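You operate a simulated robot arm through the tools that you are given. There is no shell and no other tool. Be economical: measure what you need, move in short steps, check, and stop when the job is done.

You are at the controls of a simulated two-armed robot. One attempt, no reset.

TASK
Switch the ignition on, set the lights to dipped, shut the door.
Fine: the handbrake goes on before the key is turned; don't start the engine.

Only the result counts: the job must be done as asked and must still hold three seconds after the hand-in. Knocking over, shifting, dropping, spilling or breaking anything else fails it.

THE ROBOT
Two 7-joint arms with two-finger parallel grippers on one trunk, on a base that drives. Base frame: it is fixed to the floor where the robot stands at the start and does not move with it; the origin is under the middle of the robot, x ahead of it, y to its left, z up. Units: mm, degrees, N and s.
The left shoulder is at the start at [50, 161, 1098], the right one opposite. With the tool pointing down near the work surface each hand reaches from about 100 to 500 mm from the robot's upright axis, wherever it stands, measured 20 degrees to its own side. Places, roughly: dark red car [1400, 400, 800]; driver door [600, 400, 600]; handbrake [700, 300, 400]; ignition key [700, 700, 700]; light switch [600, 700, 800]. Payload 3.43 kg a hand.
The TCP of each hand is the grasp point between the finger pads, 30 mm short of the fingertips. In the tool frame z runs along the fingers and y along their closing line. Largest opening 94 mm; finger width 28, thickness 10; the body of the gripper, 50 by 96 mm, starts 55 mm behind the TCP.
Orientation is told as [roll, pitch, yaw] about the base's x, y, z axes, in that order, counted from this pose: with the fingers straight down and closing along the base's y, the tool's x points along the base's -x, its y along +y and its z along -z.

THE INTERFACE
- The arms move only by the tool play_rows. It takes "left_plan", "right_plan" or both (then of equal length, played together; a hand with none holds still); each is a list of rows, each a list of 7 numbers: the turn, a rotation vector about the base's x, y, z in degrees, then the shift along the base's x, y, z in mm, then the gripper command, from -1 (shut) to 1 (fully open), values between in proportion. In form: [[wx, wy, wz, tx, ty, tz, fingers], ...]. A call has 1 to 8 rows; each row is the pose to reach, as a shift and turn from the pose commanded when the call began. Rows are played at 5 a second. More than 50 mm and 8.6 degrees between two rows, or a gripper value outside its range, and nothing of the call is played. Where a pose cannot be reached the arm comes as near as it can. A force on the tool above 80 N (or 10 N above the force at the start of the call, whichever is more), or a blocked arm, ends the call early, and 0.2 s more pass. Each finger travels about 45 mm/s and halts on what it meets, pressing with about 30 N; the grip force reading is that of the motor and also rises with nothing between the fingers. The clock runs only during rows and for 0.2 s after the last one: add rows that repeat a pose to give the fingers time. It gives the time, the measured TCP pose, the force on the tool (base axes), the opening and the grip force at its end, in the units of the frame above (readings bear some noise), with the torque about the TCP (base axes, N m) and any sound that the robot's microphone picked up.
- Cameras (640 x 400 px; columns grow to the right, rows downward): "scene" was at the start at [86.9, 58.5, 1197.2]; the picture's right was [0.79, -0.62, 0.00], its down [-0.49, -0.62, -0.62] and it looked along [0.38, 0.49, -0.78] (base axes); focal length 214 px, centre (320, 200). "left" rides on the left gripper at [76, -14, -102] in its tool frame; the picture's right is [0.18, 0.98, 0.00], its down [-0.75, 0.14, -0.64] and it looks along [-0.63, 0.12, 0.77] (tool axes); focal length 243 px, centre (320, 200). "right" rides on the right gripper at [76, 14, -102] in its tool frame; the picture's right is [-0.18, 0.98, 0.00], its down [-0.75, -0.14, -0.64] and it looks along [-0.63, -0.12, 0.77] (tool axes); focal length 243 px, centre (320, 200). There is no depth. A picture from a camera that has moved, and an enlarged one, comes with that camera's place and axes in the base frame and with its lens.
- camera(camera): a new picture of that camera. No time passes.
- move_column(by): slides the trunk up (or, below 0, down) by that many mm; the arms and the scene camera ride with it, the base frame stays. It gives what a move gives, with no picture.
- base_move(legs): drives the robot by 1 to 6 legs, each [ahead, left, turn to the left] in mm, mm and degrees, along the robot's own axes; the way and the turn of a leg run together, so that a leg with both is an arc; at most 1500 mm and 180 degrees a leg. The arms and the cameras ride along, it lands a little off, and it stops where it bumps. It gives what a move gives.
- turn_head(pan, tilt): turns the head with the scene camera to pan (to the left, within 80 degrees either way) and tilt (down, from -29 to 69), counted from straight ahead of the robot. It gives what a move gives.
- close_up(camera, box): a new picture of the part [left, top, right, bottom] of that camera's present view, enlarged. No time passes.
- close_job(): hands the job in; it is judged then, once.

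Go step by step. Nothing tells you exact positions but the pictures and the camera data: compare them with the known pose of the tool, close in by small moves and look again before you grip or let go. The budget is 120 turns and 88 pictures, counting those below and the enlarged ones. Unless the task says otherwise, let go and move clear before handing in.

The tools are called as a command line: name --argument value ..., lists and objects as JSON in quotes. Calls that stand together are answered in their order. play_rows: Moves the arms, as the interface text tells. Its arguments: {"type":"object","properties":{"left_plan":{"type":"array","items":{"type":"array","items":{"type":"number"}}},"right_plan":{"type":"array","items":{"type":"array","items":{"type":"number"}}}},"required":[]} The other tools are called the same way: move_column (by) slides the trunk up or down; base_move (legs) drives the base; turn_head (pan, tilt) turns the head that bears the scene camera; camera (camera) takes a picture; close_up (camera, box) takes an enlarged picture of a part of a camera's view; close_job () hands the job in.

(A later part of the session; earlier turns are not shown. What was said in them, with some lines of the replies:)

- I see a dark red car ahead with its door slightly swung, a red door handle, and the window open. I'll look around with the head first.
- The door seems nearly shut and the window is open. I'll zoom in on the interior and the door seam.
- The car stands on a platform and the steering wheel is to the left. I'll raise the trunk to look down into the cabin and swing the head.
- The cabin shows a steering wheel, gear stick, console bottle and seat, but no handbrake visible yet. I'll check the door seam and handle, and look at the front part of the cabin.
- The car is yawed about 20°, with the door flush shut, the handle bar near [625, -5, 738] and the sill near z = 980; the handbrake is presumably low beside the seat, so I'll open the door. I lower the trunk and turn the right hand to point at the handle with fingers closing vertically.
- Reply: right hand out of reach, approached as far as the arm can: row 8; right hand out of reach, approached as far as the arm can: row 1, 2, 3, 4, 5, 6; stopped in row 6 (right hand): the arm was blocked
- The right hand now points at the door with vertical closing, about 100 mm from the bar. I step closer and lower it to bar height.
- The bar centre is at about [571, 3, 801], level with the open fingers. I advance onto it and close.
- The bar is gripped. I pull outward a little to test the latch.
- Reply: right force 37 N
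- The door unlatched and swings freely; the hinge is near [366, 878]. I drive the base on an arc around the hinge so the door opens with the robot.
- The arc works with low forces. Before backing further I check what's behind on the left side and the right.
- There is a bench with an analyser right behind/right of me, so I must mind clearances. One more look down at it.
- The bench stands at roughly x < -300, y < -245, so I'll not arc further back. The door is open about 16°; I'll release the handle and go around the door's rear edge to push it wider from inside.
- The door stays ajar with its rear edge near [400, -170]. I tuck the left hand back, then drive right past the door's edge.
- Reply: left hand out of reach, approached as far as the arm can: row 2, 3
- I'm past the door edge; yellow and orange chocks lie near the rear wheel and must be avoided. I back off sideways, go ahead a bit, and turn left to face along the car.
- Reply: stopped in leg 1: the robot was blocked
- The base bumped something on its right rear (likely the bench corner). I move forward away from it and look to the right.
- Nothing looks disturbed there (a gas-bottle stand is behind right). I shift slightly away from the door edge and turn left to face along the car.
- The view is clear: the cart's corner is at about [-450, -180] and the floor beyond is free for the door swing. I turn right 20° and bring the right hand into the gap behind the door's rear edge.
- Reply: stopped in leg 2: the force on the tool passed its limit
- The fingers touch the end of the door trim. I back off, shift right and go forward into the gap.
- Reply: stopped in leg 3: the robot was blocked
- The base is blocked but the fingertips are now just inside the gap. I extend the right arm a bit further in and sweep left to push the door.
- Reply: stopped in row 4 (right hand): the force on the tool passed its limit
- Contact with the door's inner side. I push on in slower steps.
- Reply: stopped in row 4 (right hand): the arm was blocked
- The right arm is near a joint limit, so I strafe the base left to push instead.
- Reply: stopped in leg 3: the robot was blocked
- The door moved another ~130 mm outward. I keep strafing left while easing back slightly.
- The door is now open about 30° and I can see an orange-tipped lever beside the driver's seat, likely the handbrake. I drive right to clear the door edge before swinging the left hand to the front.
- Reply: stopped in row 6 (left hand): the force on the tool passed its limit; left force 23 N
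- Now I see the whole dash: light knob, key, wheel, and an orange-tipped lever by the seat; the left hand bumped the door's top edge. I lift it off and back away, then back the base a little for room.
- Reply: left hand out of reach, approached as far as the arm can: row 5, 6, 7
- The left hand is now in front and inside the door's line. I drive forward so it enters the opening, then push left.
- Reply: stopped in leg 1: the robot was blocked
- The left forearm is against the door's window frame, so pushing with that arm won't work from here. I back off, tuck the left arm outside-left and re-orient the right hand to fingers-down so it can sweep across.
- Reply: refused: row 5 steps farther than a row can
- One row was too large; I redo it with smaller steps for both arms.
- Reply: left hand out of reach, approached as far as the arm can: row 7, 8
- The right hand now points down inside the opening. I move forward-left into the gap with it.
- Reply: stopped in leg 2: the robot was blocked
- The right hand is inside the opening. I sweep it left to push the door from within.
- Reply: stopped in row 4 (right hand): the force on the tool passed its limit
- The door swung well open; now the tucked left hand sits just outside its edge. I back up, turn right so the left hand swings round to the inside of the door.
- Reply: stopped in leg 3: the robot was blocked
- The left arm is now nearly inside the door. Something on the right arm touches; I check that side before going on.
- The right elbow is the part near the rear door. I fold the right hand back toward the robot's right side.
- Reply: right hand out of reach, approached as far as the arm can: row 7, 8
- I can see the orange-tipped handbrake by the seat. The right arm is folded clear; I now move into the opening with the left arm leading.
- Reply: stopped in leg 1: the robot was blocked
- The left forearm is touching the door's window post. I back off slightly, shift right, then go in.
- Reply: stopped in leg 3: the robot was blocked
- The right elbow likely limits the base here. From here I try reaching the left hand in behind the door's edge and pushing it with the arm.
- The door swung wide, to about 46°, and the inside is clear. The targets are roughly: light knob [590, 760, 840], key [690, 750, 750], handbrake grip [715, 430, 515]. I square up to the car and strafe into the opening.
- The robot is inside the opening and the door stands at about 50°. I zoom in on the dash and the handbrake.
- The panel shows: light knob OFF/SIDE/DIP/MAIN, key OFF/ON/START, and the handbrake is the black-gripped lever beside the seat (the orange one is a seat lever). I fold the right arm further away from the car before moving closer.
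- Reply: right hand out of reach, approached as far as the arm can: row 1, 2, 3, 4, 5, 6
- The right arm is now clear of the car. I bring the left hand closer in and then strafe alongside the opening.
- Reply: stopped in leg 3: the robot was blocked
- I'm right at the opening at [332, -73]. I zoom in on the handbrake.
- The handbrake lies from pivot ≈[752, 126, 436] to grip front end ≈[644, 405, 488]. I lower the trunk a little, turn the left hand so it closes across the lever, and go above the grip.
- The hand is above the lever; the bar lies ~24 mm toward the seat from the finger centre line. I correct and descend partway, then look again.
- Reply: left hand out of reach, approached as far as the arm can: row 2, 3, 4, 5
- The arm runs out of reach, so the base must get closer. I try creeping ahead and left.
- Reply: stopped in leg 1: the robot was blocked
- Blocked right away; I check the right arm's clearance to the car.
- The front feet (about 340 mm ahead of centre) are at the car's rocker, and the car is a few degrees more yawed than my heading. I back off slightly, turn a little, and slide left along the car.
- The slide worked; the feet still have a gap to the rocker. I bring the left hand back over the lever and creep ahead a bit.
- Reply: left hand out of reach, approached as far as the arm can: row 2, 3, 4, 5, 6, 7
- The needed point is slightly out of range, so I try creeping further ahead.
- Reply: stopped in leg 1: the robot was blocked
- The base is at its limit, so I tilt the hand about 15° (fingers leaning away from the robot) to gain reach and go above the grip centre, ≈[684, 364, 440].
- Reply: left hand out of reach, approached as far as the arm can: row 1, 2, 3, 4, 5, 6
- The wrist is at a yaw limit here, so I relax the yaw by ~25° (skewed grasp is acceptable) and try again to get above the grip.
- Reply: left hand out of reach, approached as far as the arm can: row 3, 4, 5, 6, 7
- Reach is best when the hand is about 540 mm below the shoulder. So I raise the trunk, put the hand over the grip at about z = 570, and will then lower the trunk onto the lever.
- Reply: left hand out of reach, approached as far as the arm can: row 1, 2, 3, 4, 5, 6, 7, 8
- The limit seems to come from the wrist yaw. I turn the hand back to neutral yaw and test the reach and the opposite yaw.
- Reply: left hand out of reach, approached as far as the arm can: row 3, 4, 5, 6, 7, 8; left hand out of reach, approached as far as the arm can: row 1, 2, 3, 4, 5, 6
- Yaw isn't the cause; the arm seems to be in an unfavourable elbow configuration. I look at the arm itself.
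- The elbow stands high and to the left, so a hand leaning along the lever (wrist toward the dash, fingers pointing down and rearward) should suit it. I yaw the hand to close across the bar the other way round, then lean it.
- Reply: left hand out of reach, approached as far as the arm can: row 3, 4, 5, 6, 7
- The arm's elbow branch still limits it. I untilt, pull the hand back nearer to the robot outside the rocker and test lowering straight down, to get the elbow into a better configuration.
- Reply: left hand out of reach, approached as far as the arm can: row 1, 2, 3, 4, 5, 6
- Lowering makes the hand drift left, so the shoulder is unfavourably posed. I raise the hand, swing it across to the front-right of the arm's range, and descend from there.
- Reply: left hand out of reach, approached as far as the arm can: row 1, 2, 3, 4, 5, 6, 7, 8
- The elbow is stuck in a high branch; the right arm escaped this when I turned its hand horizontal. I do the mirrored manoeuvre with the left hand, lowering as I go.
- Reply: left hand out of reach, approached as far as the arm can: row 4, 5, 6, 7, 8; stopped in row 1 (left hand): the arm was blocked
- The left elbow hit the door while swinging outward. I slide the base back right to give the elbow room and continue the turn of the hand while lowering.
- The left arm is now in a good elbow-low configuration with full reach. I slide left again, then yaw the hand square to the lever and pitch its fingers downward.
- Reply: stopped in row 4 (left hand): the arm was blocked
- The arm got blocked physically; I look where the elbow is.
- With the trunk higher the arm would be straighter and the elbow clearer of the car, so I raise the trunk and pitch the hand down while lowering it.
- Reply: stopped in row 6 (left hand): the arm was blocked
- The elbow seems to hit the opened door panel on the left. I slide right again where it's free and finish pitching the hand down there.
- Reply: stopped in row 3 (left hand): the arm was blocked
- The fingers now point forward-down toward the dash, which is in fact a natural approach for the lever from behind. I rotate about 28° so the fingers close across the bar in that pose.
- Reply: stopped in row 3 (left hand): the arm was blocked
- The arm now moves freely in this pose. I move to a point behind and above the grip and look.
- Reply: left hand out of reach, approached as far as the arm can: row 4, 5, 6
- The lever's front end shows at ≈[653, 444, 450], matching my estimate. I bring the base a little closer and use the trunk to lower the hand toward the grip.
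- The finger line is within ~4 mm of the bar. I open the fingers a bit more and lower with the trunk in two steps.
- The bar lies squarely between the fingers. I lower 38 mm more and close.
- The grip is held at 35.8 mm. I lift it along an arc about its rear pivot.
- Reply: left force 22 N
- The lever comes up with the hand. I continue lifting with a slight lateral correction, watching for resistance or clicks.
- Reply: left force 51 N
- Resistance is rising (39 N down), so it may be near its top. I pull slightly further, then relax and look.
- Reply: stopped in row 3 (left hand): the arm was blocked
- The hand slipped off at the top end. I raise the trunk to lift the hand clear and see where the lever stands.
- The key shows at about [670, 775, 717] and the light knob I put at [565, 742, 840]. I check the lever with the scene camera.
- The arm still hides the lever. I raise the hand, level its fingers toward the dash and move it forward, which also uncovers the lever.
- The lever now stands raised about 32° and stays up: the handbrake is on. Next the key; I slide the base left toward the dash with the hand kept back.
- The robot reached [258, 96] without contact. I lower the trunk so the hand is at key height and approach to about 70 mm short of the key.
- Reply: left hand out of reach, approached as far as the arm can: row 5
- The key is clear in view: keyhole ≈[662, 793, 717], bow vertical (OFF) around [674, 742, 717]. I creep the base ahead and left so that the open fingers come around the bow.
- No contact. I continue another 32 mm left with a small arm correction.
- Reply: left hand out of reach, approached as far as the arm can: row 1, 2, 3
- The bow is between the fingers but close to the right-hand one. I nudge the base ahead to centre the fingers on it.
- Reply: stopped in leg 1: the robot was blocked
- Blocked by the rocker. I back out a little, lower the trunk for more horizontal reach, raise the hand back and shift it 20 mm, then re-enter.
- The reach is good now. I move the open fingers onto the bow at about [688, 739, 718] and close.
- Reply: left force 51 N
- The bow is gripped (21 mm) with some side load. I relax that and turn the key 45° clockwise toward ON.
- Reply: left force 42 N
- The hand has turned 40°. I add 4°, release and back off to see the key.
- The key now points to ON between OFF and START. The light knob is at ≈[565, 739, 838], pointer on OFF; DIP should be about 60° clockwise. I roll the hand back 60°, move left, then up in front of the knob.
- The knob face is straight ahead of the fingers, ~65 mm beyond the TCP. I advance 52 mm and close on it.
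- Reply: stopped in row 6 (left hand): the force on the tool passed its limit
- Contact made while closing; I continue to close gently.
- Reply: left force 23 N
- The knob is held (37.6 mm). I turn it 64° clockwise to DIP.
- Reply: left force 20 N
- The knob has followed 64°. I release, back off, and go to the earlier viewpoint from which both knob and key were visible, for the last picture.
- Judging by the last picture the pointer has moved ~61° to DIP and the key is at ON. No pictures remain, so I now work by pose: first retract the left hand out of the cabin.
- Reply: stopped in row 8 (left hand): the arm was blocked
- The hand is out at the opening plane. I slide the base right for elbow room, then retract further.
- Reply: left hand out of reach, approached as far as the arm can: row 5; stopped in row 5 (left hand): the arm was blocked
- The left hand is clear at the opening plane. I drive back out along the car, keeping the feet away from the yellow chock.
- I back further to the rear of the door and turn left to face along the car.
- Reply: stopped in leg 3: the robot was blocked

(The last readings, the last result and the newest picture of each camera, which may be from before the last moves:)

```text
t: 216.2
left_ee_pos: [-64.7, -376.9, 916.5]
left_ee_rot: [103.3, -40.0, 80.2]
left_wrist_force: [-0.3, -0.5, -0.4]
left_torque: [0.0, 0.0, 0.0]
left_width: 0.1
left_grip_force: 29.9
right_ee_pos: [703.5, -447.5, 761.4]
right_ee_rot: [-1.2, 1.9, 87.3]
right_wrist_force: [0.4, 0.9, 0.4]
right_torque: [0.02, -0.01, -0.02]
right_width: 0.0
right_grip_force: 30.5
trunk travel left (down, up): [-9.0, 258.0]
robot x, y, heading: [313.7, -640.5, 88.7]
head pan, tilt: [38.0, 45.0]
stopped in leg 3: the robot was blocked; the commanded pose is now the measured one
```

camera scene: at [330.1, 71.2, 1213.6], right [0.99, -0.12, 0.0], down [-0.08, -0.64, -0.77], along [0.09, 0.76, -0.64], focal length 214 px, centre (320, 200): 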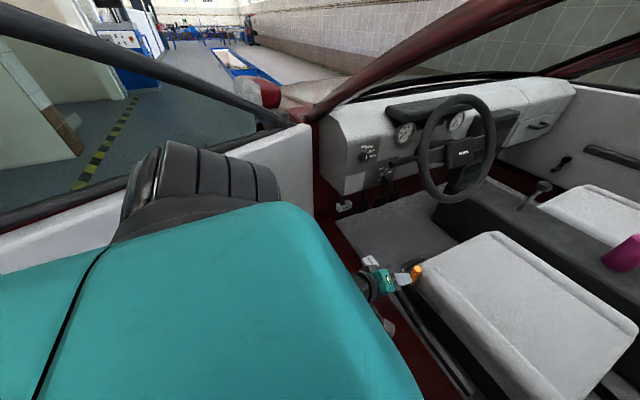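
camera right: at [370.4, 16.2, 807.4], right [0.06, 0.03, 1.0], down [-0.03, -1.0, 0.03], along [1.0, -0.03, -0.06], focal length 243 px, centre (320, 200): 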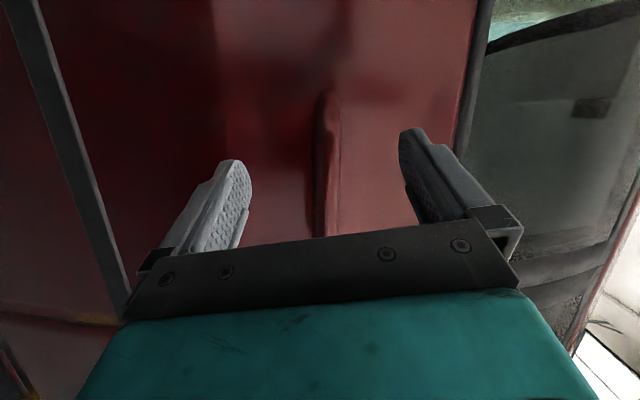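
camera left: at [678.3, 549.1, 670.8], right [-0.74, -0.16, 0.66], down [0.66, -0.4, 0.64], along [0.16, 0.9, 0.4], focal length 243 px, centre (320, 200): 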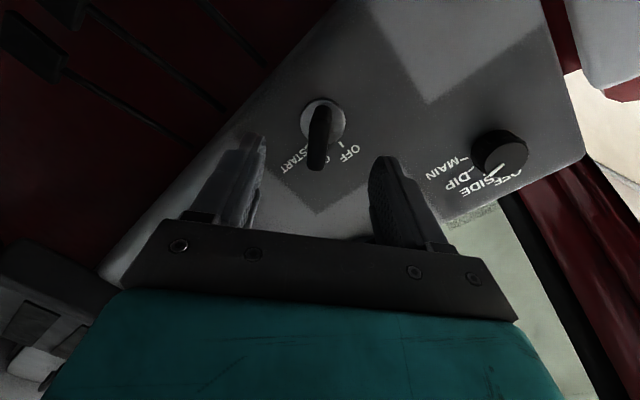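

Nearly at 90°. I now shift left and forward in steps so the left hand goes around the outside of the door's edge.

base_move --legs '[[0, 130, 0], [230, 20, 0]]'

```text
t: 218.9
left_ee_pos: [-209.2, -143.2, 918.0]
left_ee_rot: [103.6, -39.9, 79.9]
left_wrist_force: [-0.7, -0.4, -0.8]
left_torque: [-0.01, -0.02, 0.0]
left_width: 0.0
left_grip_force: 30.0
right_ee_pos: [557.8, -213.7, 761.2]
right_ee_rot: [-1.1, 1.8, 87.3]
right_wrist_force: [0.0, 0.0, 0.8]
right_torque: [0.0, 0.01, 0.02]
right_width: 0.1
right_grip_force: 30.5
trunk travel left (down, up): [-9.0, 258.0]
robot x, y, heading: [164.7, -405.1, 88.8]
head pan, tilt: [38.0, 45.0]
```

The hand is beside the door's edge. I go slightly left and forward past it.

base_move --legs '[[0, 50, 0], [90, 0, 0], [90, 0, 0]]'

```text
t: 221.2
left_ee_pos: [-251.8, 40.5, 917.7]
left_ee_rot: [103.6, -39.9, 79.9]
left_wrist_force: [-0.6, 0.0, -0.2]
left_torque: [-0.04, 0.01, 0.02]
left_width: 0.0
left_grip_force: 29.8
right_ee_pos: [514.0, -33.2, 761.4]
right_ee_rot: [-0.9, 1.9, 87.1]
right_wrist_force: [0.0, 0.1, 0.1]
right_torque: [0.0, 0.0, -0.01]
right_width: 0.0
right_grip_force: 30.4
trunk travel left (down, up): [-9.0, 258.0]
robot x, y, heading: [123.1, -220.4, 88.7]
head pan, tilt: [38.0, 45.0]
```

The left hand is outside the door now. I extend the left arm forward and draw the right hand in, so the base can retreat out of the door's swing.

play_rows --left_plan '[[0, 0, 0, 0, 35, -5, -1], [0, 0, 0, 0, 70, -10, -1], [0, 0, 0, 0, 105, -15, -1], [0, 0, 0, 0, 140, -20, -1], [0, 0, 0, 0, 175, -25, -1], [0, 0, 0, 0, 200, -30, -1]]' --right_plan '[[0, 0, 0, -40, 10, 0, -1], [0, 0, 0, -80, 20, 0, -1], [0, 0, 0, -120, 25, 0, -1], [0, 0, 0, -160, 25, 0, -1], [0, 0, 0, -200, 25, 0, -1], [0, 0, 0, -240, 25, 0, -1]]'

base_move --legs '[[-100, 0, 0], [-110, 0, 0]]'

```text
t: 222.7
left_ee_pos: [-252.6, 225.5, 889.9]
left_ee_rot: [103.3, -40.8, 82.5]
left_wrist_force: [13.8, -21.8, 4.3]
left_torque: [0.19, 0.2, 0.46]
left_width: 0.0
left_grip_force: 30.4
right_ee_pos: [263.8, 16.6, 758.1]
right_ee_rot: [-1.0, 1.7, 87.5]
right_wrist_force: [0.2, -0.2, 0.8]
right_torque: [0.0, -0.01, 0.03]
right_width: 0.1
right_grip_force: 29.5
right hand out of reach, approached as far as the arm can: row 1, 2, 3, 4, 5, 6
trunk travel left (down, up): [-9.0, 258.0]
robot x, y, heading: [122.2, -225.4, 88.7]
head pan, tilt: [38.0, 45.0]
stopped in row 6 (left hand): the force on the tool passed its limit (the readings are from after the stop); the commanded pose is now the measured one
```

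```text
t: 224.6
left_ee_pos: [-258.0, 20.8, 886.4]
left_ee_rot: [102.9, -40.4, 82.3]
left_wrist_force: [-0.4, -0.3, 0.4]
left_torque: [0.01, 0.04, 0.0]
left_width: 0.4
left_grip_force: 30.1
right_ee_pos: [257.6, -192.3, 756.7]
right_ee_rot: [-0.9, 2.0, 87.5]
right_wrist_force: [1.0, 0.2, -0.3]
right_torque: [-0.02, 0.01, -0.01]
right_width: 0.3
right_grip_force: 29.5
trunk travel left (down, up): [-9.0, 258.0]
robot x, y, heading: [118.1, -434.0, 88.8]
head pan, tilt: [38.0, 45.0]
```

The contact direction tells me the door is open much wider (~70°), with its edge near [-470, 250], and my hand is still on its inner side. I yaw the hand so its fingers point forward, to hook around the door's edge.

play_rows --left_plan '[[0, 0, -8.5, 0, 0, 0, -1], [0, 0, -17, -5, -5, 0, -1], [0, 0, -25.5, -10, -10, 0, -1], [0, 0, -34, -15, -15, 0, -1], [0, 0, -42.5, -25, -20, 0, -1], [0, 0, -51, -35, -25, 0, -1], [0, 0, -59.5, -45, -30, 0, -1], [0, 0, -68, -60, -35, 0, -1]]'

```text
t: 226.4
left_ee_pos: [-317.9, -14.5, 886.1]
left_ee_rot: [102.9, -40.3, 14.2]
left_wrist_force: [-0.7, 0.6, -0.9]
left_torque: [0.02, -0.02, -0.01]
left_width: 0.1
left_grip_force: 30.0
right_ee_pos: [258.5, -193.2, 757.4]
right_ee_rot: [-1.1, 2.0, 87.6]
right_wrist_force: [0.7, 1.0, 0.5]
right_torque: [0.01, 0.02, 0.03]
right_width: 0.0
right_grip_force: 30.6
trunk travel left (down, up): [-9.0, 258.0]
robot x, y, heading: [121.0, -429.7, 88.9]
head pan, tilt: [38.0, 45.0]
```

The hand now points forward. I advance the base a bit, then reach the hand left, past the door's edge line.

base_move --legs '[[80, 0, 0]]'

play_rows --left_plan '[[0, 0, 0, -35, -8, 0, -1], [0, 0, 0, -70, -15, 0, -1], [0, 0, 0, -105, -20, 0, -1], [0, 0, 0, -140, -25, 0, -1], [0, 0, 0, -175, -28, 0, -1], [0, 0, 0, -205, -28, 0, -1]]'

```text
t: 227.5
left_ee_pos: [-316.6, 63.7, 886.7]
left_ee_rot: [102.9, -40.4, 14.5]
left_wrist_force: [-0.2, -0.1, -0.3]
left_torque: [0.02, -0.04, 0.01]
left_width: 0.3
left_grip_force: 30.1
right_ee_pos: [259.5, -113.2, 757.9]
right_ee_rot: [-1.0, 2.1, 87.6]
right_wrist_force: [0.1, 0.1, 0.1]
right_torque: [0.0, 0.01, 0.02]
right_width: 0.0
right_grip_force: 29.4
trunk travel left (down, up): [-9.0, 258.0]
robot x, y, heading: [117.8, -351.0, 88.7]
head pan, tilt: [38.0, 45.0]
```

```text
t: 228.9
left_ee_pos: [-523.3, 34.5, 887.7]
left_ee_rot: [103.0, -40.5, 14.3]
left_wrist_force: [-0.4, 0.6, 0.5]
left_torque: [-0.01, -0.01, 0.04]
left_width: 0.0
left_grip_force: 29.6
right_ee_pos: [260.0, -114.2, 756.9]
right_ee_rot: [-1.0, 2.0, 87.6]
right_wrist_force: [0.1, -0.7, -0.1]
right_torque: [0.02, -0.01, 0.02]
right_width: 0.2
right_grip_force: 30.0
trunk travel left (down, up): [-9.0, 258.0]
robot x, y, heading: [121.8, -354.8, 88.8]
head pan, tilt: [38.0, 45.0]
```

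Reached [-523, 35] freely. I advance past the door's edge, with a bit more to the left.

base_move --legs '[[0, 45, 0], [90, 0, 0], [90, 0, 0], [80, 0, 0]]'

```text
t: 229.7
left_ee_pos: [-531.4, 37.0, 889.1]
left_ee_rot: [103.1, -41.3, 13.4]
left_wrist_force: [9.5, -2.1, 3.9]
left_torque: [-0.7, -0.76, 1.18]
left_width: 0.0
left_grip_force: 29.9
right_ee_pos: [243.6, -113.2, 757.5]
right_ee_rot: [-1.0, 1.9, 87.6]
right_wrist_force: [-0.7, -0.4, 0.6]
right_torque: [-0.04, 0.01, 0.01]
right_width: 0.1
right_grip_force: 30.3
trunk travel left (down, up): [-9.0, 258.0]
robot x, y, heading: [103.6, -355.4, 88.8]
head pan, tilt: [38.0, 45.0]
stopped in leg 1: the force on the tool passed its limit (the readings are from after the stop); the commanded pose is now the measured one
```

The light contact came from behind the fingers, i.e. the cart beside the wrist. I back off right at once, move forward clear of the cart, then left.

base_move --legs '[[0, -40, 0], [100, 0, 0]]'

```text
t: 231.3
left_ee_pos: [-496.5, 131.6, 887.5]
left_ee_rot: [103.0, -41.5, 14.3]
left_wrist_force: [-22.8, -20.3, 0.2]
left_torque: [0.13, -0.14, 0.67]
left_width: 0.0
left_grip_force: 30.0
right_ee_pos: [283.2, -16.6, 758.6]
right_ee_rot: [-1.1, 1.8, 87.6]
right_wrist_force: [-0.5, -0.1, 0.3]
right_torque: [0.03, -0.01, 0.0]
right_width: 0.0
right_grip_force: 29.9
trunk travel left (down, up): [-9.0, 258.0]
robot x, y, heading: [143.4, -258.7, 89.1]
head pan, tilt: [38.0, 45.0]
```

The fingertip touched the door's end face, so the edge is at about [-505, 160]. I step back, go further left and forward around it.

base_move --legs '[[-20, 0, 0], [0, 90, 0], [80, 0, 0], [80, 0, 0]]'

```text
t: 234.1
left_ee_pos: [-588.9, 243.3, 884.0]
left_ee_rot: [102.5, -41.5, 15.8]
left_wrist_force: [-0.2, 0.0, 0.5]
left_torque: [0.01, 0.01, 0.0]
left_width: 0.2
left_grip_force: 30.8
right_ee_pos: [197.9, 102.3, 758.0]
right_ee_rot: [-1.0, 1.9, 87.6]
right_wrist_force: [0.2, -0.5, 0.2]
right_torque: [0.05, -0.02, -0.02]
right_width: 0.1
right_grip_force: 29.6
trunk travel left (down, up): [-9.0, 258.0]
robot x, y, heading: [62.1, -138.0, 88.9]
head pan, tilt: [38.0, 45.0]
stopped in leg 4: the robot was blocked; the commanded pose is now the measured one
```

The hand is now past the outer corner of the door's edge. I pull: drive right and back along the closing direction.

base_move --legs '[[0, -40, 0], [-50, -50, 0]]'

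```text
t: 235.1
left_ee_pos: [-560.4, 239.7, 883.7]
left_ee_rot: [102.3, -41.7, 16.9]
left_wrist_force: [-0.1, 0.7, -0.3]
left_torque: [-0.03, 0.0, -0.02]
left_width: 0.0
left_grip_force: 30.1
right_ee_pos: [233.0, 101.7, 758.2]
right_ee_rot: [-0.9, 1.9, 87.7]
right_wrist_force: [-0.4, 0.1, 0.0]
right_torque: [-0.01, -0.04, -0.02]
right_width: 0.2
right_grip_force: 30.2
trunk travel left (down, up): [-9.0, 258.0]
robot x, y, heading: [90.5, -138.4, 89.0]
head pan, tilt: [38.0, 45.0]
stopped in leg 1: the robot was blocked; the commanded pose is now the measured one
```

The forearm jams on the door's end face when going straight right. I curl the hand around the edge (yaw clockwise and reach forward) so that it bears on the outer skin.

play_rows --left_plan '[[0, 0, -7, -8, 12, 0, -1], [0, 0, -14, -8, 24, 0, -1], [0, 0, -21, -4, 36, 0, -1], [0, 0, -28, 4, 46, 0, -1], [0, 0, -35, 12, 54, 0, -1], [0, 0, -42, 20, 60, 0, -1]]'

```text
t: 236.4
left_ee_pos: [-539.2, 300.7, 884.8]
left_ee_rot: [102.1, -41.7, -25.3]
left_wrist_force: [-0.2, -0.8, 0.2]
left_torque: [-0.02, 0.0, -0.02]
left_width: 0.0
left_grip_force: 30.5
right_ee_pos: [233.3, 102.0, 756.7]
right_ee_rot: [-1.0, 1.9, 87.7]
right_wrist_force: [-0.2, 0.0, -0.8]
right_torque: [-0.01, 0.0, 0.0]
right_width: 0.2
right_grip_force: 30.1
trunk travel left (down, up): [-9.0, 258.0]
robot x, y, heading: [94.3, -138.2, 88.8]
head pan, tilt: [38.0, 45.0]
```

The hand is now curled around the outside. I pull by driving back.

base_move --legs '[[-60, -10, 0], [-60, -30, 0]]'

```text
t: 238.0
left_ee_pos: [-500.5, 181.4, 883.6]
left_ee_rot: [102.3, -41.8, -25.4]
left_wrist_force: [-0.2, -0.4, 0.8]
left_torque: [0.01, 0.0, -0.03]
left_width: 0.3
left_grip_force: 29.9
right_ee_pos: [270.7, -18.3, 756.7]
right_ee_rot: [-1.1, 1.9, 87.6]
right_wrist_force: [-0.4, 0.3, -0.2]
right_torque: [-0.01, -0.01, -0.01]
right_width: 0.3
right_grip_force: 29.8
trunk travel left (down, up): [-9.0, 258.0]
robot x, y, heading: [132.0, -263.3, 88.6]
head pan, tilt: [38.0, 45.0]
```

It moved without jamming, so the door is following. I continue right and slightly back in small steps, minding the cart.

base_move --legs '[[-10, -60, 0], [-20, -60, 0]]'

```text
t: 239.0
left_ee_pos: [-466.2, 160.9, 880.1]
left_ee_rot: [102.4, -42.2, -23.3]
left_wrist_force: [-3.7, -1.7, 2.5]
left_torque: [-0.2, 0.01, -0.33]
left_width: 0.0
left_grip_force: 30.2
right_ee_pos: [318.5, -29.8, 757.1]
right_ee_rot: [-1.0, 2.0, 88.0]
right_wrist_force: [-0.5, 0.1, 1.1]
right_torque: [-0.01, 0.0, 0.02]
right_width: 0.0
right_grip_force: 30.0
trunk travel left (down, up): [-9.0, 258.0]
robot x, y, heading: [181.6, -273.2, 89.4]
head pan, tilt: [38.0, 45.0]
stopped in leg 1: the robot was blocked; the commanded pose is now the measured one
```

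Sideways jams again, so I pull back a bit more in y first.

base_move --legs '[[-40, 0, 0], [-25, -30, 0]]'

```text
t: 240.4
left_ee_pos: [-439.6, 93.5, 878.5]
left_ee_rot: [102.3, -42.3, -22.9]
left_wrist_force: [-17.7, -19.9, -5.7]
left_torque: [0.03, 0.1, -0.43]
left_width: 0.1
left_grip_force: 30.3
right_ee_pos: [346.4, -95.4, 758.3]
right_ee_rot: [-1.1, 1.8, 88.0]
right_wrist_force: [0.3, -0.7, 0.0]
right_torque: [0.01, 0.01, -0.01]
right_width: 0.0
right_grip_force: 30.2
trunk travel left (down, up): [-9.0, 258.0]
robot x, y, heading: [209.8, -337.4, 89.3]
head pan, tilt: [38.0, 45.0]
```

The hand slipped onto the end face again, but the door has closed to about 58°. I re-hook with more curl and pull along the closing tangent.

base_move --legs '[[-20, 20, 0], [0, 60, 0], [110, 0, 0]]'

play_rows --left_plan '[[0, 0, -8, 0, 5, 0, -1], [0, 0, -16, 5, 10, 0, -1], [0, 0, -24, 10, 15, 0, -1], [0, 0, -32, 20, 18, 0, -1]]'

base_move --legs '[[-60, -25, 0], [-50, -45, 0], [-45, -45, 0]]'

```text
t: 242.0
left_ee_pos: [-506.7, 75.1, 883.5]
left_ee_rot: [102.4, -41.9, -24.2]
left_wrist_force: [0.4, 0.2, -0.6]
left_torque: [0.02, 0.02, 0.02]
left_width: 0.0
left_grip_force: 29.9
right_ee_pos: [270.8, -116.6, 758.0]
right_ee_rot: [-0.8, 1.7, 87.9]
right_wrist_force: [0.2, 0.1, -0.9]
right_torque: [0.04, 0.02, 0.01]
right_width: 0.0
right_grip_force: 29.9
trunk travel left (down, up): [-9.0, 258.0]
robot x, y, heading: [129.8, -356.3, 89.1]
head pan, tilt: [38.0, 45.0]
stopped in leg 2: the robot was blocked; the commanded pose is now the measured one
```

```text
t: 243.2
left_ee_pos: [-458.3, 39.1, 872.9]
left_ee_rot: [98.5, -45.8, -42.4]
left_wrist_force: [0.0, 0.7, -0.1]
left_torque: [0.02, 0.02, 0.0]
left_width: 0.0
left_grip_force: 30.1
left hand out of reach, approached as far as the arm can: row 4
right_ee_pos: [328.3, -127.0, 754.5]
right_ee_rot: [0.6, 1.3, 88.8]
right_wrist_force: [0.8, 0.6, -0.2]
right_torque: [0.0, -0.02, -0.01]
right_width: 0.1
right_grip_force: 29.8
trunk travel left (down, up): [-9.0, 258.0]
robot x, y, heading: [177.4, -360.2, 90.2]
head pan, tilt: [38.0, 45.0]
stopped in row 4 (left hand): the arm was blocked; the commanded pose is now the measured one
```

```text
t: 244.7
left_ee_pos: [-430.0, -31.7, 859.4]
left_ee_rot: [100.2, -45.4, -43.9]
left_wrist_force: [-0.3, 0.9, -2.8]
left_torque: [0.26, -0.27, -0.1]
left_width: 0.0
left_grip_force: 29.5
right_ee_pos: [350.2, -207.8, 758.9]
right_ee_rot: [-0.6, 1.9, 90.1]
right_wrist_force: [0.1, -0.1, 0.8]
right_torque: [0.0, -0.01, 0.02]
right_width: 0.0
right_grip_force: 29.8
trunk travel left (down, up): [-9.0, 258.0]
robot x, y, heading: [225.6, -446.0, 90.0]
head pan, tilt: [38.0, 45.0]
stopped in leg 2: the force on the tool passed its limit (the readings are from after the stop); the commanded pose is now the measured one
```

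The arm brushed the cart, so I raise the trunk to carry the hand above cart level, then go around the edge again and pull.

move_column --by 185

base_move --legs '[[60, 0, 0], [0, 100, 0], [90, 0, 0], [90, 0, 0]]'

base_move --legs '[[0, -40, 0], [-50, -30, 0], [-50, -40, 0], [-50, -45, 0]]'

```text
t: 246.7
left_ee_pos: [-429.6, -32.5, 1045.9]
left_ee_rot: [100.1, -45.3, -43.8]
left_wrist_force: [-0.1, 0.2, 0.0]
left_torque: [0.02, 0.0, -0.04]
left_width: 0.2
left_grip_force: 29.5
right_ee_pos: [352.8, -207.5, 943.2]
right_ee_rot: [-0.6, 1.9, 90.1]
right_wrist_force: [-0.5, -0.5, -0.6]
right_torque: [0.01, -0.01, 0.0]
right_width: 0.2
right_grip_force: 30.5
trunk travel left (down, up): [-194.0, 73.0]
robot x, y, heading: [224.6, -449.5, 90.0]
head pan, tilt: [38.0, 45.0]
```

```text
t: 249.9
left_ee_pos: [-528.5, 210.5, 1045.6]
left_ee_rot: [99.9, -45.3, -43.7]
left_wrist_force: [0.1, 1.0, -0.6]
left_torque: [0.04, -0.02, 0.0]
left_width: 0.0
left_grip_force: 29.9
right_ee_pos: [252.0, 33.4, 943.3]
right_ee_rot: [-0.6, 2.0, 90.1]
right_wrist_force: [0.4, 0.2, -0.8]
right_torque: [-0.03, -0.02, 0.0]
right_width: 0.0
right_grip_force: 29.9
trunk travel left (down, up): [-194.0, 73.0]
robot x, y, heading: [121.5, -207.1, 90.0]
head pan, tilt: [38.0, 45.0]
```

```text
t: 250.7
left_ee_pos: [-516.5, 198.0, 1049.4]
left_ee_rot: [99.6, -45.1, -42.5]
left_wrist_force: [0.8, -0.3, -0.9]
left_torque: [0.01, -0.03, -0.01]
left_width: 0.0
left_grip_force: 30.3
right_ee_pos: [270.9, 30.8, 943.9]
right_ee_rot: [-0.5, 1.9, 90.4]
right_wrist_force: [-0.2, 0.1, -0.2]
right_torque: [0.01, 0.03, 0.02]
right_width: 0.1
right_grip_force: 30.4
trunk travel left (down, up): [-194.0, 73.0]
robot x, y, heading: [143.8, -208.9, 90.4]
head pan, tilt: [38.0, 45.0]
stopped in leg 1: the robot was blocked; the commanded pose is now the measured one
```

Reached the outside again above cart height. I pull back first, then blend to the right.

base_move --legs '[[-50, 0, 0], [-45, -25, 0], [-45, -35, 0], [-45, -40, 0], [-40, -45, 0]]'

```text
t: 253.9
left_ee_pos: [-367.7, -23.7, 1049.9]
left_ee_rot: [99.5, -45.0, -42.8]
left_wrist_force: [0.9, 0.6, 0.0]
left_torque: [0.01, -0.02, 0.02]
left_width: 0.2
left_grip_force: 29.5
right_ee_pos: [417.8, -193.1, 943.0]
right_ee_rot: [-0.5, 2.0, 90.2]
right_wrist_force: [0.1, 0.0, -0.2]
right_torque: [0.02, 0.02, 0.01]
right_width: 0.3
right_grip_force: 30.0
trunk travel left (down, up): [-194.0, 73.0]
robot x, y, heading: [287.9, -433.6, 90.0]
head pan, tilt: [38.0, 45.0]
```

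Done without blocking, but the hand may have slid off the end. I re-hook and follow a proper arc (radius ~1095 mm about the hinge).

base_move --legs '[[0, 100, 0], [85, 0, 0], [85, 0, 0]]'

base_move --legs '[[-25, -20, 0], [-50, -40, 0], [-50, -55, 0], [-46, -58, 0]]'

```text
t: 256.4
left_ee_pos: [-469.0, 145.1, 1048.3]
left_ee_rot: [99.6, -45.1, -42.8]
left_wrist_force: [0.0, 0.0, 0.0]
left_torque: [-0.01, -0.01, 0.03]
left_width: 0.0
left_grip_force: 30.2
right_ee_pos: [317.2, -25.3, 943.2]
right_ee_rot: [-0.5, 1.9, 90.3]
right_wrist_force: [-1.0, 0.2, -0.4]
right_torque: [-0.01, -0.01, -0.01]
right_width: 0.2
right_grip_force: 29.9
trunk travel left (down, up): [-194.0, 73.0]
robot x, y, heading: [188.0, -270.7, 90.1]
head pan, tilt: [38.0, 45.0]
```

```text
t: 259.0
left_ee_pos: [-321.0, -6.7, 1047.6]
left_ee_rot: [100.1, -44.9, -42.8]
left_wrist_force: [-0.2, -0.3, -1.1]
left_torque: [0.03, 0.0, -0.02]
left_width: 0.0
left_grip_force: 29.9
right_ee_pos: [460.9, -176.9, 946.9]
right_ee_rot: [-0.3, 1.7, 91.7]
right_wrist_force: [0.6, -0.4, -0.7]
right_torque: [0.01, 0.0, 0.01]
right_width: 0.1
right_grip_force: 30.5
trunk travel left (down, up): [-194.0, 73.0]
robot x, y, heading: [338.8, -418.8, 90.4]
head pan, tilt: [38.0, 45.0]
stopped in leg 4: the robot was blocked; the commanded pose is now the measured one
```

The robot is at its right limit; now I sweep with the arm along the same arc.

play_rows --left_plan '[[0, 0, 2, 40, -8, 0, -1], [0, 0, 4, 80, -24, 0, -1], [0, 0, 6, 120, -50, 0, -1], [0, 0, 8, 158, -73, 0, -1], [0, 0, 10, 197, -94, 0, -1], [0, 0, 12, 238, -113, 0, -1], [0, 0, 14, 280, -131, 0, -1], [0, 0, 16, 320, -147, 0, -1]]'

```text
t: 260.8
left_ee_pos: [-290.3, -59.2, 838.2]
left_ee_rot: [100.5, -44.8, -26.9]
left_wrist_force: [-7.1, -13.2, 13.6]
left_torque: [0.4, -0.4, -0.14]
left_width: 0.0
left_grip_force: 30.2
left hand out of reach, approached as far as the arm can: row 1, 2, 3, 4, 5, 6, 7, 8
right_ee_pos: [460.3, -178.4, 944.6]
right_ee_rot: [-0.4, 1.6, 91.7]
right_wrist_force: [1.6, -0.6, -0.7]
right_torque: [0.03, 0.02, -0.02]
right_width: 0.0
right_grip_force: 30.0
trunk travel left (down, up): [-194.0, 73.0]
robot x, y, heading: [341.5, -415.1, 90.4]
head pan, tilt: [38.0, 45.0]
```

The arm dropped and is touching near the end face/cart. I lift it, bring the hand in front of the robot with fingers pointing forward, and reposition the base near the cart side for a long sweep.

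play_rows --left_plan '[[0, 0, 4, 0, 0, 40, -1], [0, 0, 10, 20, -10, 75, -1], [0, 0, 16, 55, -30, 95, -1], [0, 0, 22, 95, -45, 105, -1], [0, 0, 28, 135, -60, 105, -1], [0, 0, 34, 175, -70, 105, -1], [0, 0, 40, 215, -75, 105, -1], [0, 0, 45, 250, -75, 105, -1]]'

move_column --by -80

base_move --legs '[[-80, 60, 0], [0, 150, 0], [0, 90, 0]]'

```text
t: 262.6
left_ee_pos: [-147.2, -59.4, 635.4]
left_ee_rot: [100.0, -45.0, 17.5]
left_wrist_force: [-0.4, 0.8, 0.3]
left_torque: [-0.03, 0.0, 0.0]
left_width: 0.1
left_grip_force: 29.8
left hand out of reach, approached as far as the arm can: row 1, 2, 3, 4, 5, 6, 7, 8
right_ee_pos: [462.4, -176.2, 944.9]
right_ee_rot: [-0.4, 1.7, 91.6]
right_wrist_force: [-0.7, -0.4, 0.3]
right_torque: [0.02, 0.01, 0.02]
right_width: 0.0
right_grip_force: 30.2
trunk travel left (down, up): [-194.0, 73.0]
robot x, y, heading: [341.8, -417.4, 90.4]
head pan, tilt: [38.0, 45.0]
```

```text
t: 263.8
left_ee_pos: [-153.2, -63.2, 547.7]
left_ee_rot: [100.5, -46.7, 17.1]
left_wrist_force: [0.6, 0.5, 0.3]
left_torque: [0.02, 0.05, 0.01]
left_width: 0.0
left_grip_force: 30.5
right_ee_pos: [444.7, -181.1, 875.3]
right_ee_rot: [-1.8, -0.1, 91.9]
right_wrist_force: [0.3, 0.2, -0.4]
right_torque: [0.0, 0.0, 0.0]
right_width: 0.2
right_grip_force: 30.1
trunk travel left (down, up): [-114.0, 153.0]
robot x, y, heading: [339.6, -416.1, 90.1]
head pan, tilt: [38.0, 45.0]
```

```text
t: 266.6
left_ee_pos: [-446.6, -141.5, 555.1]
left_ee_rot: [100.1, -45.0, 17.2]
left_wrist_force: [0.1, 0.3, 0.2]
left_torque: [0.02, -0.05, -0.02]
left_width: 0.0
left_grip_force: 30.5
right_ee_pos: [160.0, -257.4, 864.3]
right_ee_rot: [-0.1, 1.7, 91.5]
right_wrist_force: [0.2, -0.5, 0.3]
right_torque: [-0.01, 0.0, -0.06]
right_width: 0.0
right_grip_force: 30.1
trunk travel left (down, up): [-114.0, 153.0]
robot x, y, heading: [35.9, -498.4, 90.3]
head pan, tilt: [38.0, 45.0]
```

The hand is now low and pointing forward, with the robot near the cart side. I go forward past the edge's outer corner and sweep right along the closing arc with the base.

base_move --legs '[[100, 0, 0], [100, 0, 0], [-22, -56, 0], [-85, -131, 0], [-66, -142, 0], [-22, -60, 0]]'

```text
t: 269.5
left_ee_pos: [-386.9, 28.6, 558.7]
left_ee_rot: [100.6, -44.6, 17.5]
left_wrist_force: [0.4, -0.2, -0.6]
left_torque: [0.0, -0.01, 0.03]
left_width: 0.0
left_grip_force: 30.1
right_ee_pos: [227.6, -85.4, 864.9]
right_ee_rot: [-0.3, 1.7, 91.7]
right_wrist_force: [0.0, -0.5, 0.6]
right_torque: [0.0, -0.03, -0.02]
right_width: 0.0
right_grip_force: 29.6
trunk travel left (down, up): [-114.0, 153.0]
robot x, y, heading: [105.1, -324.6, 90.2]
head pan, tilt: [38.0, 45.0]
stopped in leg 4: the robot was blocked; the commanded pose is now the measured one
```

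It jams on the end face again, so I curl the fingers around the corner (yaw ~60°) to capture it like a hook, then pull.

base_move --legs '[[15, 40, 0]]'

play_rows --left_plan '[[0, 0, -7.5, 0, 8, 0, -1], [0, 0, -15, 0, 16, 0, -1], [0, 0, -22.5, 5, 24, 0, -1], [0, 0, -30, 10, 32, 0, -1], [0, 0, -37.5, 15, 38, 0, -1], [0, 0, -45, 20, 42, 0, -1], [0, 0, -52.5, 25, 46, 0, -1], [0, 0, -60, 30, 50, 0, -1]]'

base_move --legs '[[-50, -20, 0], [-50, -45, 0], [-50, -65, 0], [-50, -75, 0], [-40, -80, 0]]'

```text
t: 270.4
left_ee_pos: [-427.9, 42.6, 559.6]
left_ee_rot: [100.6, -44.6, 17.5]
left_wrist_force: [0.0, -0.3, 0.2]
left_torque: [-0.01, 0.0, 0.01]
left_width: 0.0
left_grip_force: 30.0
right_ee_pos: [186.9, -71.9, 863.3]
right_ee_rot: [-0.2, 1.7, 91.6]
right_wrist_force: [-0.1, 0.6, 0.4]
right_torque: [0.01, -0.02, 0.02]
right_width: 0.3
right_grip_force: 29.8
trunk travel left (down, up): [-114.0, 153.0]
robot x, y, heading: [63.5, -308.3, 90.5]
head pan, tilt: [38.0, 45.0]
```

```text
t: 272.2
left_ee_pos: [-351.7, 70.9, 623.0]
left_ee_rot: [100.6, -44.6, -41.4]
left_wrist_force: [0.3, 0.5, 0.8]
left_torque: [0.0, 0.01, 0.0]
left_width: 0.0
left_grip_force: 29.9
left hand out of reach, approached as far as the arm can: row 1, 2, 3, 4, 5, 6, 7, 8
right_ee_pos: [188.4, -70.8, 863.4]
right_ee_rot: [-0.2, 1.7, 91.6]
right_wrist_force: [-1.7, 0.3, 0.1]
right_torque: [-0.03, 0.01, 0.01]
right_width: 0.0
right_grip_force: 30.1
trunk travel left (down, up): [-114.0, 153.0]
robot x, y, heading: [62.8, -313.0, 90.3]
head pan, tilt: [38.0, 45.0]
```

```text
t: 275.8
left_ee_pos: [-64.0, -165.6, 622.6]
left_ee_rot: [100.7, -44.6, -41.4]
left_wrist_force: [0.1, 0.2, -0.1]
left_torque: [0.02, 0.0, 0.02]
left_width: 0.0
left_grip_force: 29.9
right_ee_pos: [475.1, -309.4, 865.1]
right_ee_rot: [-0.2, 1.7, 91.4]
right_wrist_force: [-0.7, -0.5, -0.1]
right_torque: [0.01, -0.04, 0.06]
right_width: 0.0
right_grip_force: 29.7
trunk travel left (down, up): [-114.0, 153.0]
robot x, y, heading: [351.0, -549.7, 90.1]
head pan, tilt: [38.0, 45.0]
```

The whole pull ran freely, so the door probably followed to about 35°. I loop back outside and repeat along a tighter arc (radius 1080) to catch it again and bring it further.

base_move --legs '[[0, 70, 0], [60, 80, 0], [60, 75, 0], [60, 45, 0], [57, 20, 0]]'

base_move --legs '[[-57, -68, 0], [-53, -78, 0], [-46, -82, 0], [-39, -85, 0], [-32, -89, 0]]'

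```text
t: 279.5
left_ee_pos: [-356.3, 67.4, 622.8]
left_ee_rot: [100.5, -44.6, -41.1]
left_wrist_force: [0.1, 0.3, -0.4]
left_torque: [-0.02, 0.0, 0.02]
left_width: 0.2
left_grip_force: 30.3
right_ee_pos: [182.1, -73.2, 863.9]
right_ee_rot: [-0.2, 1.7, 91.7]
right_wrist_force: [0.1, 0.7, -0.6]
right_torque: [0.0, 0.0, 0.01]
right_width: 0.0
right_grip_force: 30.0
trunk travel left (down, up): [-114.0, 153.0]
robot x, y, heading: [61.5, -316.5, 90.5]
head pan, tilt: [38.0, 45.0]
```

```text
t: 282.8
left_ee_pos: [-61.5, -127.1, 622.9]
left_ee_rot: [102.0, -44.7, -42.0]
left_wrist_force: [0.1, -0.4, 0.2]
left_torque: [0.0, 0.03, 0.0]
left_width: 0.0
left_grip_force: 30.0
right_ee_pos: [466.4, -270.6, 873.1]
right_ee_rot: [-0.4, 0.5, 93.7]
right_wrist_force: [0.4, 0.2, 0.0]
right_torque: [0.03, 0.02, -0.01]
right_width: 0.0
right_grip_force: 30.0
trunk travel left (down, up): [-114.0, 153.0]
robot x, y, heading: [359.9, -505.8, 90.6]
head pan, tilt: [38.0, 45.0]
stopped in leg 4: the robot was blocked; the commanded pose is now the measured one
```

The robot is at its right limit with the hand on the arc at about −113°. I continue the arc with the left arm.

play_rows --left_plan '[[0, 0, 3, 45, -12, 0, -1], [0, 0, 6, 90, -24, 0, -1], [0, 0, 9, 135, -35, 0, -1], [0, 0, 12, 180, -46, 0, -1], [0, 0, 15, 225, -56, 0, -1], [0, 0, 18, 270, -64, 0, -1], [0, 0, 21, 315, -70, 0, -1], [0, 0, 24, 360, -74, 0, -1]]'

```text
t: 283.9
left_ee_pos: [89.8, -167.2, 623.3]
left_ee_rot: [100.9, -44.5, -26.4]
left_wrist_force: [0.2, -0.1, 1.1]
left_torque: [0.04, -0.01, 0.0]
left_width: 0.0
left_grip_force: 30.0
right_ee_pos: [467.7, -270.7, 870.7]
right_ee_rot: [-0.4, 0.4, 93.8]
right_wrist_force: [0.5, 0.5, -0.3]
right_torque: [0.02, 0.02, 0.03]
right_width: 0.0
right_grip_force: 30.2
trunk travel left (down, up): [-114.0, 153.0]
robot x, y, heading: [361.4, -507.0, 90.8]
head pan, tilt: [38.0, 45.0]
stopped in row 5 (left hand): the force on the tool passed its limit (the readings are from after the stop); the commanded pose is now the measured one
```

Contact with the door at about 27° open. I keep pushing in gentler steps along the arc.

play_rows --left_plan '[[0, 0, 1, 12, -3, 0, -1], [0, 0, 2, 26, -5, 0, -1], [0, 0, 3, 42, -8, 0, -1], [0, 0, 4, 60, -11, 0, -1], [0, 0, 6, 80, -14, 0, -1], [0, 0, 8, 102, -16, 0, -1], [0, 0, 10, 126, -18, 0, -1], [0, 0, 12, 150, -19, 0, -1]]'

play_rows --left_plan '[[0, 0, 1, 15, 0, 0, -1], [0, 0, 2, 32, 0, 0, -1], [0, 0, 3, 50, 0, 0, -1], [0, 0, 4, 70, 1, 0, -1], [0, 0, 6, 92, 2, 0, -1], [0, 0, 8, 115, 4, 0, -1], [0, 0, 10, 140, 6, 0, -1], [0, 0, 12, 165, 9, 0, -1]]'

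```text
t: 284.5
left_ee_pos: [91.1, -169.9, 624.4]
left_ee_rot: [100.3, -44.0, -21.8]
left_wrist_force: [-0.4, 0.2, 0.0]
left_torque: [-0.05, 0.02, 0.01]
left_width: 0.1
left_grip_force: 29.9
right_ee_pos: [466.3, -269.6, 871.0]
right_ee_rot: [-0.4, 0.4, 93.8]
right_wrist_force: [0.5, -0.6, 0.7]
right_torque: [0.0, 0.02, -0.02]
right_width: 0.0
right_grip_force: 30.2
trunk travel left (down, up): [-114.0, 153.0]
robot x, y, heading: [359.2, -509.6, 90.8]
head pan, tilt: [38.0, 45.0]
stopped in row 3 (left hand): the force on the tool passed its limit (the readings are from after the stop); the commanded pose is now the measured one
```

```text
t: 285.0
left_ee_pos: [92.4, -172.9, 624.3]
left_ee_rot: [99.7, -43.7, -17.8]
left_wrist_force: [0.1, 0.8, 0.5]
left_torque: [-0.01, 0.0, -0.01]
left_width: 0.0
left_grip_force: 29.5
right_ee_pos: [466.9, -270.2, 872.6]
right_ee_rot: [-0.2, 0.2, 93.8]
right_wrist_force: [-0.2, -0.5, 0.1]
right_torque: [-0.02, 0.02, -0.02]
right_width: 0.0
right_grip_force: 30.4
trunk travel left (down, up): [-114.0, 153.0]
robot x, y, heading: [360.5, -510.5, 90.9]
head pan, tilt: [38.0, 45.0]
stopped in row 2 (left hand): the force on the tool passed its limit (the readings are from after the stop); the commanded pose is now the measured one
```

The hook seems to be squeezing the edge because I also rotated it. I relax the yaw and push in x without rotating.

play_rows --left_plan '[[0, 0, -8, -15, 0, 0, -1], [0, 0, -16, -15, 15, 0, -1], [0, 0, -16, 10, 15, 0, -1], [0, 0, -16, 40, 10, 0, -1], [0, 0, -16, 75, 5, 0, -1], [0, 0, -16, 115, 0, 0, -1], [0, 0, -16, 160, -5, 0, -1], [0, 0, -16, 208, -8, 0, -1]]'

play_rows --left_plan '[[0, 0, 0, 20, -4, 0, -1], [0, 0, 0, 60, -6, 0, -1], [0, 0, 0, 105, -8, 0, -1], [0, 0, 0, 152, -8, 0, -1], [0, 0, 0, 200, -6, 0, -1], [0, 0, 0, 248, -2, 0, -1]]'

```text
t: 286.0
left_ee_pos: [94.5, -159.7, 624.6]
left_ee_rot: [99.3, -43.4, -31.2]
left_wrist_force: [0.2, 0.1, -0.4]
left_torque: [-0.04, 0.03, -0.01]
left_width: 0.1
left_grip_force: 30.0
right_ee_pos: [466.0, -269.8, 872.0]
right_ee_rot: [-0.3, 0.2, 93.9]
right_wrist_force: [0.2, -0.2, 0.2]
right_torque: [-0.01, -0.01, 0.01]
right_width: 0.0
right_grip_force: 30.4
trunk travel left (down, up): [-114.0, 153.0]
robot x, y, heading: [358.6, -508.0, 91.0]
head pan, tilt: [38.0, 45.0]
stopped in row 4 (left hand): the force on the tool passed its limit (the readings are from after the stop); the commanded pose is now the measured one
```

```text
t: 286.5
left_ee_pos: [97.3, -160.3, 624.8]
left_ee_rot: [98.6, -43.2, -27.9]
left_wrist_force: [-1.5, 0.2, 1.1]
left_torque: [0.03, -0.05, -0.01]
left_width: 0.0
left_grip_force: 30.4
right_ee_pos: [465.8, -271.9, 871.9]
right_ee_rot: [-0.3, 0.2, 94.0]
right_wrist_force: [0.2, -0.7, -0.4]
right_torque: [0.01, -0.01, -0.03]
right_width: 0.0
right_grip_force: 30.1
trunk travel left (down, up): [-114.0, 153.0]
robot x, y, heading: [359.1, -509.4, 91.2]
head pan, tilt: [38.0, 45.0]
stopped in row 2 (left hand): the force on the tool passed its limit (the readings are from after the stop); the commanded pose is now the measured one
5 turns are left
```

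The door is most likely stopped by the robot's own front standing in its swing. I back the robot out of the arc, re-place the hand outside the door, and sweep right with base and then arm.

base_move --legs '[[-20, 30, 0], [-190, 0, 0], [0, 130, 0]]'

play_rows --left_plan '[[0, 0, 0, 0, 45, 0, -1], [0, 0, 0, 0, 90, 0, -1], [0, 0, 0, 0, 135, 0, -1], [0, 0, 0, 0, 180, 0, -1]]'

base_move --legs '[[30, 0, 0], [0, -260, 0]]'

play_rows --left_plan '[[0, 0, 0, 30, -2, 0, -1], [0, 0, 0, 75, -5, 0, -1], [0, 0, 0, 122, -8, 0, -1], [0, 0, 0, 170, -8, 0, -1], [0, 0, 0, 218, -6, 0, -1], [0, 0, 0, 266, -2, 0, -1], [0, 0, 0, 314, 4, 0, -1], [0, 0, 0, 362, 10, 0, -1]]'

```text
t: 289.4
left_ee_pos: [-54.2, -372.8, 623.9]
left_ee_rot: [97.7, -42.9, -27.3]
left_wrist_force: [-1.0, -0.2, -0.2]
left_torque: [0.0, 0.0, 0.0]
left_width: 0.1
left_grip_force: 29.7
right_ee_pos: [317.1, -480.7, 867.5]
right_ee_rot: [0.2, 0.9, 93.9]
right_wrist_force: [0.1, 0.3, -0.1]
right_torque: [0.0, 0.0, -0.01]
right_width: 0.0
right_grip_force: 30.1
trunk travel left (down, up): [-114.0, 153.0]
robot x, y, heading: [205.2, -727.3, 91.3]
head pan, tilt: [38.0, 45.0]
```

```text
t: 290.4
left_ee_pos: [-53.8, -191.8, 624.0]
left_ee_rot: [97.6, -42.8, -27.3]
left_wrist_force: [-0.1, 0.3, -0.7]
left_torque: [0.0, 0.01, 0.02]
left_width: 0.0
left_grip_force: 29.8
right_ee_pos: [317.7, -481.4, 867.6]
right_ee_rot: [0.2, 0.9, 93.9]
right_wrist_force: [0.3, -0.4, 0.1]
right_torque: [-0.01, -0.01, 0.05]
right_width: 0.0
right_grip_force: 30.1
trunk travel left (down, up): [-114.0, 153.0]
robot x, y, heading: [200.8, -723.5, 91.2]
head pan, tilt: [38.0, 45.0]
```

```text
t: 292.5
left_ee_pos: [160.9, -160.2, 628.8]
left_ee_rot: [99.0, -43.3, -28.5]
left_wrist_force: [-0.4, -1.3, -0.1]
left_torque: [0.03, 0.02, 0.0]
left_width: 0.0
left_grip_force: 30.2
right_ee_pos: [520.8, -455.2, 870.5]
right_ee_rot: [0.2, 0.8, 95.2]
right_wrist_force: [-0.1, 0.3, 0.4]
right_torque: [0.02, 0.02, -0.01]
right_width: 0.0
right_grip_force: 29.5
trunk travel left (down, up): [-114.0, 153.0]
robot x, y, heading: [418.9, -691.8, 91.1]
head pan, tilt: [38.0, 45.0]
stopped in leg 2: the robot was blocked; the commanded pose is now the measured one
```

```text
t: 294.3
left_ee_pos: [474.5, -163.0, 642.8]
left_ee_rot: [99.0, -43.3, -28.6]
left_wrist_force: [0.3, -0.7, 0.0]
left_torque: [0.03, 0.01, -0.02]
left_width: 0.0
left_grip_force: 30.2
left hand out of reach, approached as far as the arm can: row 7, 8
right_ee_pos: [521.9, -456.5, 869.2]
right_ee_rot: [0.2, 1.0, 95.3]
right_wrist_force: [-0.5, 0.3, 0.5]
right_torque: [-0.01, 0.0, -0.01]
right_width: 0.2
right_grip_force: 30.2
trunk travel left (down, up): [-114.0, 153.0]
robot x, y, heading: [417.4, -691.1, 91.4]
head pan, tilt: [38.0, 45.0]
4 turns are left
```

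The hand swept to x = 474 pushing the door nearly shut. I move ahead a little and rotate the robot right so the hand presses the door's rear part fully closed.

base_move --legs '[[60, 0, 0], [0, 0, -8], [0, 0, -8], [0, 0, -7]]'

play_rows --left_plan '[[0, 0, 0, 10, 4, 0, -1], [0, 0, 0, 22, 8, 0, -1], [0, 0, 0, 36, 12, 0, -1], [0, 0, 0, 52, 16, 0, -1], [0, 0, 0, 70, 20, 0, -1]]'

```text
t: 295.4
left_ee_pos: [466.9, -110.2, 650.9]
left_ee_rot: [100.3, -43.4, -29.7]
left_wrist_force: [0.1, -0.2, -0.1]
left_torque: [-0.01, 0.02, 0.04]
left_width: 0.0
left_grip_force: 29.7
right_ee_pos: [510.7, -402.1, 877.2]
right_ee_rot: [-0.6, -0.5, 94.5]
right_wrist_force: [0.1, 1.4, 0.1]
right_torque: [-0.01, 0.0, 0.01]
right_width: 0.0
right_grip_force: 30.1
trunk travel left (down, up): [-114.0, 153.0]
robot x, y, heading: [411.9, -634.8, 91.0]
head pan, tilt: [38.0, 45.0]
stopped in leg 1: the robot was blocked; the commanded pose is now the measured one
```

```text
t: 296.6
left_ee_pos: [498.1, -102.0, 679.8]
left_ee_rot: [101.6, -43.1, -30.6]
left_wrist_force: [0.2, 0.0, -0.2]
left_torque: [-0.05, -0.02, 0.0]
left_width: 0.0
left_grip_force: 30.5
left hand out of reach, approached as far as the arm can: row 1, 2, 3, 4, 5
right_ee_pos: [510.2, -401.6, 876.4]
right_ee_rot: [-0.6, -0.4, 94.8]
right_wrist_force: [0.5, 0.4, 0.4]
right_torque: [-0.05, 0.05, -0.01]
right_width: 0.0
right_grip_force: 30.1
trunk travel left (down, up): [-114.0, 153.0]
robot x, y, heading: [414.4, -633.7, 90.8]
head pan, tilt: [38.0, 45.0]
3 turns are left
```

I back off slightly to free the right arm, then rotate right and press the hand against the door's rear part until it is shut.

base_move --legs '[[-20, 40, 0], [0, 0, -10], [40, 6, 0], [0, 0, -10], [25, -34, 0], [20, -30, 0]]'

play_rows --left_plan '[[0, 0, 0, 8, 3, 0, -1], [0, 0, 0, 18, 6, 0, -1], [0, 0, 0, 30, 10, 0, -1], [0, 0, 0, 44, 15, 0, -1], [0, 0, 0, 60, 20, 0, -1], [0, 0, 0, 78, 26, 0, -1]]'

base_move --legs '[[0, -30, -5], [0, -30, -5], [0, -30, -5]]'

```text
t: 299.3
left_ee_pos: [603.3, -118.2, 672.8]
left_ee_rot: [100.5, -42.7, -46.0]
left_wrist_force: [-0.4, 0.1, 0.7]
left_torque: [0.04, -0.02, 0.01]
left_width: 0.0
left_grip_force: 29.9
right_ee_pos: [528.2, -409.5, 875.6]
right_ee_rot: [0.4, -0.5, 80.6]
right_wrist_force: [0.8, -0.6, 0.7]
right_torque: [-0.01, -0.01, -0.04]
right_width: 0.0
right_grip_force: 29.7
trunk travel left (down, up): [-114.0, 153.0]
robot x, y, heading: [375.2, -609.4, 74.7]
head pan, tilt: [38.0, 45.0]
stopped in leg 4: the robot was blocked; the commanded pose is now the measured one
```

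```text
t: 300.7
left_ee_pos: [628.7, -111.9, 695.6]
left_ee_rot: [100.6, -42.8, -45.9]
left_wrist_force: [-0.6, 0.6, -0.3]
left_torque: [-0.01, 0.01, 0.0]
left_width: 0.1
left_grip_force: 30.5
left hand out of reach, approached as far as the arm can: row 1, 2, 3, 4, 5, 6
right_ee_pos: [529.3, -410.0, 874.2]
right_ee_rot: [0.3, -0.1, 80.5]
right_wrist_force: [0.0, -0.6, -0.2]
right_torque: [-0.03, 0.02, -0.01]
right_width: 0.2
right_grip_force: 29.7
trunk travel left (down, up): [-114.0, 153.0]
robot x, y, heading: [377.0, -611.9, 74.7]
head pan, tilt: [38.0, 45.0]
```

```text
t: 301.5
left_ee_pos: [630.2, -115.7, 695.1]
left_ee_rot: [101.9, -43.1, -46.4]
left_wrist_force: [1.2, -0.4, -0.6]
left_torque: [0.02, 0.01, 0.0]
left_width: 0.0
left_grip_force: 30.4
right_ee_pos: [528.1, -416.0, 877.3]
right_ee_rot: [0.6, -0.7, 81.1]
right_wrist_force: [-0.4, 1.6, 0.2]
right_torque: [-0.02, -0.04, -0.01]
right_width: 0.0
right_grip_force: 30.8
trunk travel left (down, up): [-114.0, 153.0]
robot x, y, heading: [374.8, -613.6, 74.0]
head pan, tilt: [38.0, 45.0]
stopped in leg 1: the force on the tool passed its limit (the readings are from after the stop); the commanded pose is now the measured one
2 turns are left
```

The hand at [630, -116] now meets a rigid stop over 80 N, which matches the closed door surface. I press once more, then move clear.

base_move --legs '[[5, -30, -4]]'

base_move --legs '[[0, 60, 0], [-60, 30, 0]]'

```text
t: 302.2
left_ee_pos: [631.5, -120.4, 692.9]
left_ee_rot: [103.3, -43.4, -47.0]
left_wrist_force: [0.1, -0.9, -0.1]
left_torque: [0.01, 0.0, -0.01]
left_width: 0.2
left_grip_force: 29.8
right_ee_pos: [529.5, -422.2, 877.9]
right_ee_rot: [0.9, -1.0, 81.7]
right_wrist_force: [0.5, 0.7, 0.5]
right_torque: [-0.02, -0.01, -0.01]
right_width: 0.0
right_grip_force: 30.1
trunk travel left (down, up): [-114.0, 153.0]
robot x, y, heading: [381.2, -614.8, 73.4]
head pan, tilt: [38.0, 45.0]
stopped in leg 1: the force on the tool passed its limit (the readings are from after the stop); the commanded pose is now the measured one
```

```text
t: 303.8
left_ee_pos: [535.1, -146.6, 686.4]
left_ee_rot: [102.0, -42.9, -46.0]
left_wrist_force: [0.3, -0.2, -0.5]
left_torque: [-0.01, 0.01, 0.02]
left_width: 0.1
left_grip_force: 29.7
right_ee_pos: [436.5, -449.0, 873.3]
right_ee_rot: [1.7, -0.1, 81.6]
right_wrist_force: [1.1, -0.4, -0.1]
right_torque: [0.03, 0.02, -0.02]
right_width: 0.2
right_grip_force: 30.2
trunk travel left (down, up): [-114.0, 153.0]
robot x, y, heading: [281.4, -645.1, 73.4]
head pan, tilt: [38.0, 45.0]
1 turns are left
```

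By the last pictures the handbrake is up, the key is at ON and the lights are at DIP; the door I pressed to a hard stop by feel, without a picture, and the arm brushed the cart lightly along the way.

close_job

```text
The job is handed in.
```

I handed the job in. The handbrake, key and lights look right in the pictures, but I could not see whether the door is latched.

- **Handbrake:** it went on before the key was turned. The lever stands about 32° up and stayed there when I let go.
- **Ignition:** the key is at ON. The last picture shows it between OFF and START, and I did not turn it as far as START.
- **Lights:** I turned the knob about 64° from OFF. The last picture shows the pointer at DIP, though I read that from an angled view.
- **Door:** I had no pictures left for this part. I pushed it until the hand met a hard stop of over 80 N, where the closed door should be. I heard no latch click.
- **Contacts on the way:**
  - While I was closing the door, the left arm touched the tool cart at least twice. One of those shoved the robot back about 50 mm. I had no pictures to check whether the cart or anything on it moved.
  - Early on, the base bumped something behind it on the right. Nothing looked out of place in the next picture.
  - The right arm and the feet touched the car a few times.
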